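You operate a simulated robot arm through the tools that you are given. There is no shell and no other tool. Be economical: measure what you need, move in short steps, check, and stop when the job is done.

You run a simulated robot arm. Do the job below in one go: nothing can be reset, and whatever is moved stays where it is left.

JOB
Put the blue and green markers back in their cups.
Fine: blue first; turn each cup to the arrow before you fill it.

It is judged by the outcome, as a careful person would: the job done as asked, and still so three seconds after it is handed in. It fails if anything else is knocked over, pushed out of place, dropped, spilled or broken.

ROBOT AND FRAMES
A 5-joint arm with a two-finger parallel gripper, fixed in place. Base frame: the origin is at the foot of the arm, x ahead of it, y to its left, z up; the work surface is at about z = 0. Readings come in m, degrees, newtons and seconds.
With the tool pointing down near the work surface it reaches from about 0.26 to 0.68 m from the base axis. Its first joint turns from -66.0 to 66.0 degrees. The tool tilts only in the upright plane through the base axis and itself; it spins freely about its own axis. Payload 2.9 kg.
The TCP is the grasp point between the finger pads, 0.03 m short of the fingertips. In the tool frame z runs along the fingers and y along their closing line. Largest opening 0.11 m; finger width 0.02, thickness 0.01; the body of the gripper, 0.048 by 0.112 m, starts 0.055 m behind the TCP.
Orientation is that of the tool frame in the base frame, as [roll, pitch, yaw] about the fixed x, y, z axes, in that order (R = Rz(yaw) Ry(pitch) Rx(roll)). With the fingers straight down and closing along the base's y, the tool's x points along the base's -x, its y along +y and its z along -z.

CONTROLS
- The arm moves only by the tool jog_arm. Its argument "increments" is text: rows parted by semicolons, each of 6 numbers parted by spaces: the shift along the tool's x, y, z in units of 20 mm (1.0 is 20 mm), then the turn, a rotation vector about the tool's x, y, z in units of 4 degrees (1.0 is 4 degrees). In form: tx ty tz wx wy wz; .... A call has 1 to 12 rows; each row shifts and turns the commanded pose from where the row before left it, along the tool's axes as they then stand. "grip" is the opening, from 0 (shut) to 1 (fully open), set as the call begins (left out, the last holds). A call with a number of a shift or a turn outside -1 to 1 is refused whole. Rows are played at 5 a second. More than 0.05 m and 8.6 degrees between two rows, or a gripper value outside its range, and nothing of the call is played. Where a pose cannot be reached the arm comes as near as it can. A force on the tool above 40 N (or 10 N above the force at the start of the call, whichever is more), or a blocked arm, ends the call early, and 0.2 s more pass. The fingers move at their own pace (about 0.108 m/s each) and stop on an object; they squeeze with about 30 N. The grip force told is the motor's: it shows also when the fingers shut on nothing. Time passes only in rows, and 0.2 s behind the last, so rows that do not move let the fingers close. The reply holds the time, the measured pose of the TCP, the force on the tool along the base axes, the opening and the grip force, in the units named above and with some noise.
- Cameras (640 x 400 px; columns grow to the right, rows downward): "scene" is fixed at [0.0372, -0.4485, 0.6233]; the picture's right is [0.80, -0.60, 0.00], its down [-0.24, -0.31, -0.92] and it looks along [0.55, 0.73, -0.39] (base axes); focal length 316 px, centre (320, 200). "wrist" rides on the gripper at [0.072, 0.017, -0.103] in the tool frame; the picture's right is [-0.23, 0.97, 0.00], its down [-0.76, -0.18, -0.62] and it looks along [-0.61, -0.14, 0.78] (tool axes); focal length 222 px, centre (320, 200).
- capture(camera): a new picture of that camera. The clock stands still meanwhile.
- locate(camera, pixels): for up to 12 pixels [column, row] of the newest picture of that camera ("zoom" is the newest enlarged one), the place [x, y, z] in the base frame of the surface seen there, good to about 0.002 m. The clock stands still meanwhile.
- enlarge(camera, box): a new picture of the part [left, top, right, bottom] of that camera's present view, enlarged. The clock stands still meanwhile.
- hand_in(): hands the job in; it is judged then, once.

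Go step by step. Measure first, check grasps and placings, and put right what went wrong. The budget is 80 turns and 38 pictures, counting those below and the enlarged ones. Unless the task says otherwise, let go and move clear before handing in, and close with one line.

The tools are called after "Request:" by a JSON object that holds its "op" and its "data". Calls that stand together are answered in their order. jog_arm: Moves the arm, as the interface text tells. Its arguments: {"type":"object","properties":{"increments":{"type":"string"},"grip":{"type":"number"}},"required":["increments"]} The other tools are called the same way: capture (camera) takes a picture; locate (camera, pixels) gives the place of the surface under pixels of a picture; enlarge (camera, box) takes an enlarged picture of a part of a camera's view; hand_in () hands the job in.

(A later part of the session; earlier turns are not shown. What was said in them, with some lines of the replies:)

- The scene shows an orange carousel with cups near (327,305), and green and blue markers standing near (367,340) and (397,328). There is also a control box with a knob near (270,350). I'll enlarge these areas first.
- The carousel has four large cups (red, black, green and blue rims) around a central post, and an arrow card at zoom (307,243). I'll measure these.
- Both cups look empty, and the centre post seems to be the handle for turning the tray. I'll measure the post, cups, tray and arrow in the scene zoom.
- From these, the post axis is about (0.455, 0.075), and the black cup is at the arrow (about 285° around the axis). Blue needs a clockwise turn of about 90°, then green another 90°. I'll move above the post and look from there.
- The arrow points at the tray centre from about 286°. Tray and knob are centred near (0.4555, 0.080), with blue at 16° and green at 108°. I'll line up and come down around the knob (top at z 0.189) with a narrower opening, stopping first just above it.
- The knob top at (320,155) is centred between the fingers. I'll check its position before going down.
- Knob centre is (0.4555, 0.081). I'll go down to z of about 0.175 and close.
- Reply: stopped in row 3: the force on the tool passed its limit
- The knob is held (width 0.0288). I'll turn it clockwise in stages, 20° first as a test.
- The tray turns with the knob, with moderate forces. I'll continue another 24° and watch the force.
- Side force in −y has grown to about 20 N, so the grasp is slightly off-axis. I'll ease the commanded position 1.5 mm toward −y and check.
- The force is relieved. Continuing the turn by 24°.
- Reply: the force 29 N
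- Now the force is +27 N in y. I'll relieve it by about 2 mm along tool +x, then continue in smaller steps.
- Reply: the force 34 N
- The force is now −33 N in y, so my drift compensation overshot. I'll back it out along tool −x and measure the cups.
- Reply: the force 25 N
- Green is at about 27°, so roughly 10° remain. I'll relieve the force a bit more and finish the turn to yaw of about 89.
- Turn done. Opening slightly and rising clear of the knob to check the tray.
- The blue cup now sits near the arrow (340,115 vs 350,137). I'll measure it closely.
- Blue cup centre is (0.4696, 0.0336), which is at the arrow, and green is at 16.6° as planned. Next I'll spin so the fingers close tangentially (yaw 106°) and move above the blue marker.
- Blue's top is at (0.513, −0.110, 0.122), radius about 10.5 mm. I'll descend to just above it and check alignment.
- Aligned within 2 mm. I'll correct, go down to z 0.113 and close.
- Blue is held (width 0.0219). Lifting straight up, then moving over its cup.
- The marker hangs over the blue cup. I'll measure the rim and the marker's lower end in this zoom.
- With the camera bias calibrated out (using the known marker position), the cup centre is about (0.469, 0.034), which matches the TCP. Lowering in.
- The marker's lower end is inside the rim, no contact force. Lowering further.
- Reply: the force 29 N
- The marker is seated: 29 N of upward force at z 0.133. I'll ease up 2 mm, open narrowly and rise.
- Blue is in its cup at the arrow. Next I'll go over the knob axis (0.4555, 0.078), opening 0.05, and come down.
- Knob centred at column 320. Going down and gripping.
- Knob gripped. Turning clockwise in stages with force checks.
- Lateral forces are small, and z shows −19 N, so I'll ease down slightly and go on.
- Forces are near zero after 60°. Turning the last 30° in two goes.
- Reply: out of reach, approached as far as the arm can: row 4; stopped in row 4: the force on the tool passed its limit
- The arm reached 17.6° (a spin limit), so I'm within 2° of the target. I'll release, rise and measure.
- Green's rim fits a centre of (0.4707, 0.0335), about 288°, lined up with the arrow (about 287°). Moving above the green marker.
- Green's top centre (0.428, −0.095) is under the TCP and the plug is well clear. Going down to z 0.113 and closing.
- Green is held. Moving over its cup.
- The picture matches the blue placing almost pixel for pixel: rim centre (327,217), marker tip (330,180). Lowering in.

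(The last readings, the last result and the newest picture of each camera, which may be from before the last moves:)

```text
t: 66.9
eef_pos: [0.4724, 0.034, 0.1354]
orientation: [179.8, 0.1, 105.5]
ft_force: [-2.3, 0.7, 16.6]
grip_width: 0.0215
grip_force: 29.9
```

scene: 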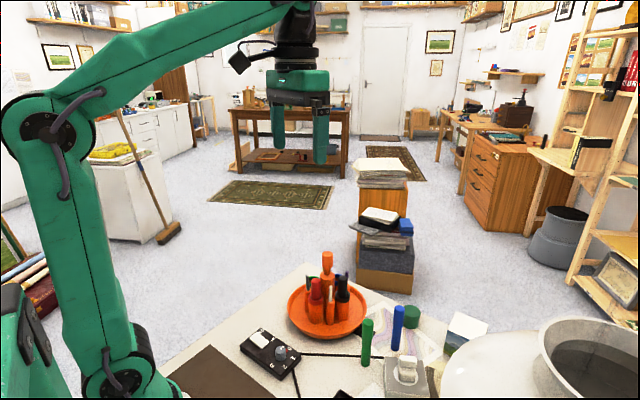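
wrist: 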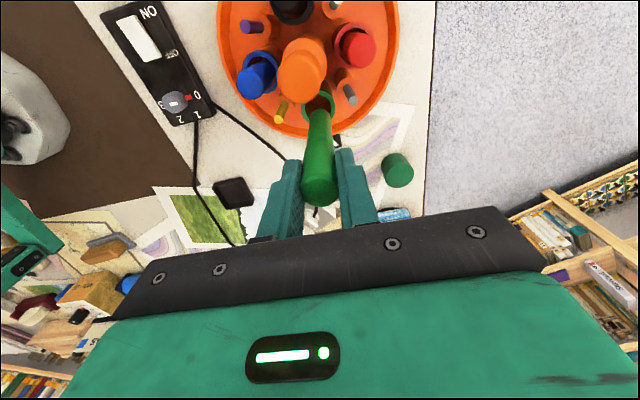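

Green touches the cup floor (17 N upward). Easing off, opening narrowly and rising.

Request:
{"op": "jog_arm", "data": {"increments": "0 0 -0.05 0 0 0;0 0 0 0 0 0"}}

Request:
{"op": "jog_arm", "data": {"increments": "0 0 0 0 0 0;0 0 0 0 0 0;0 0 -0.5 0 0 0;0 0 -0.5 0 0 0;0 0 -1 0 0 0;0 0 -1 0 0 0;0 0 -1 0 0 0;0 0 -1 0 0 0;0 0 -1 0 0 0;0 0 -1 0 0 0;0 0 -1 0 0 0;0 0 0 0 0 0", "grip": 0.36}}

Request:
{"op": "enlarge", "data": {"camera": "scene", "box": [220, 230, 460, 400]}}

Request:
{"op": "capture", "data": {"camera": "wrist"}}

```text
t: 67.5
eef_pos: [0.4709, 0.0343, 0.1338]
orientation: [179.9, -0.1, 105.5]
ft_force: [2.0, -2.0, 11.6]
grip_width: 0.0214
grip_force: 30.2
```

```text
t: 70.1
eef_pos: [0.4699, 0.033, 0.293]
orientation: [180.0, 0.0, 105.5]
ft_force: [0.7, -0.1, 0.0]
grip_width: 0.0393
grip_force: 0.1
```

```text
2.35 times, centred on (340, 315) of scene
```

zoom: 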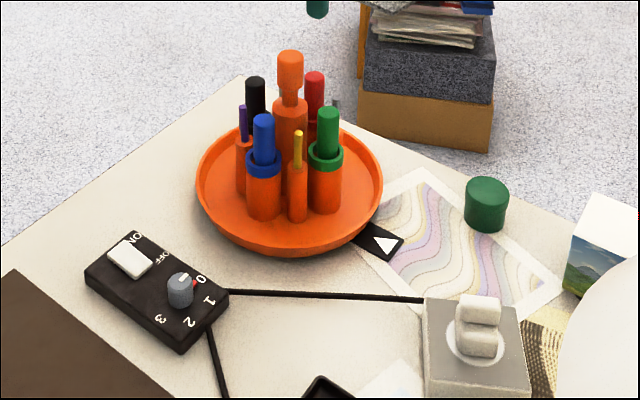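

```text
9 pictures are left
```

wrist: 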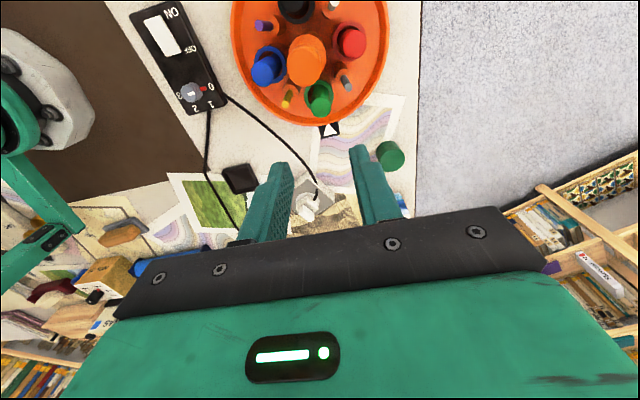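

Both markers stand in their own cups, with green at the arrow. Everything else looks undisturbed and the arm is clear, so I'm handing in.

Request:
{"op": "hand_in", "data": {}}

```text
The job is handed in.
```

The blue marker and then the green one are back in their cups, each cup turned to the arrow before filling, and the job is handed in.
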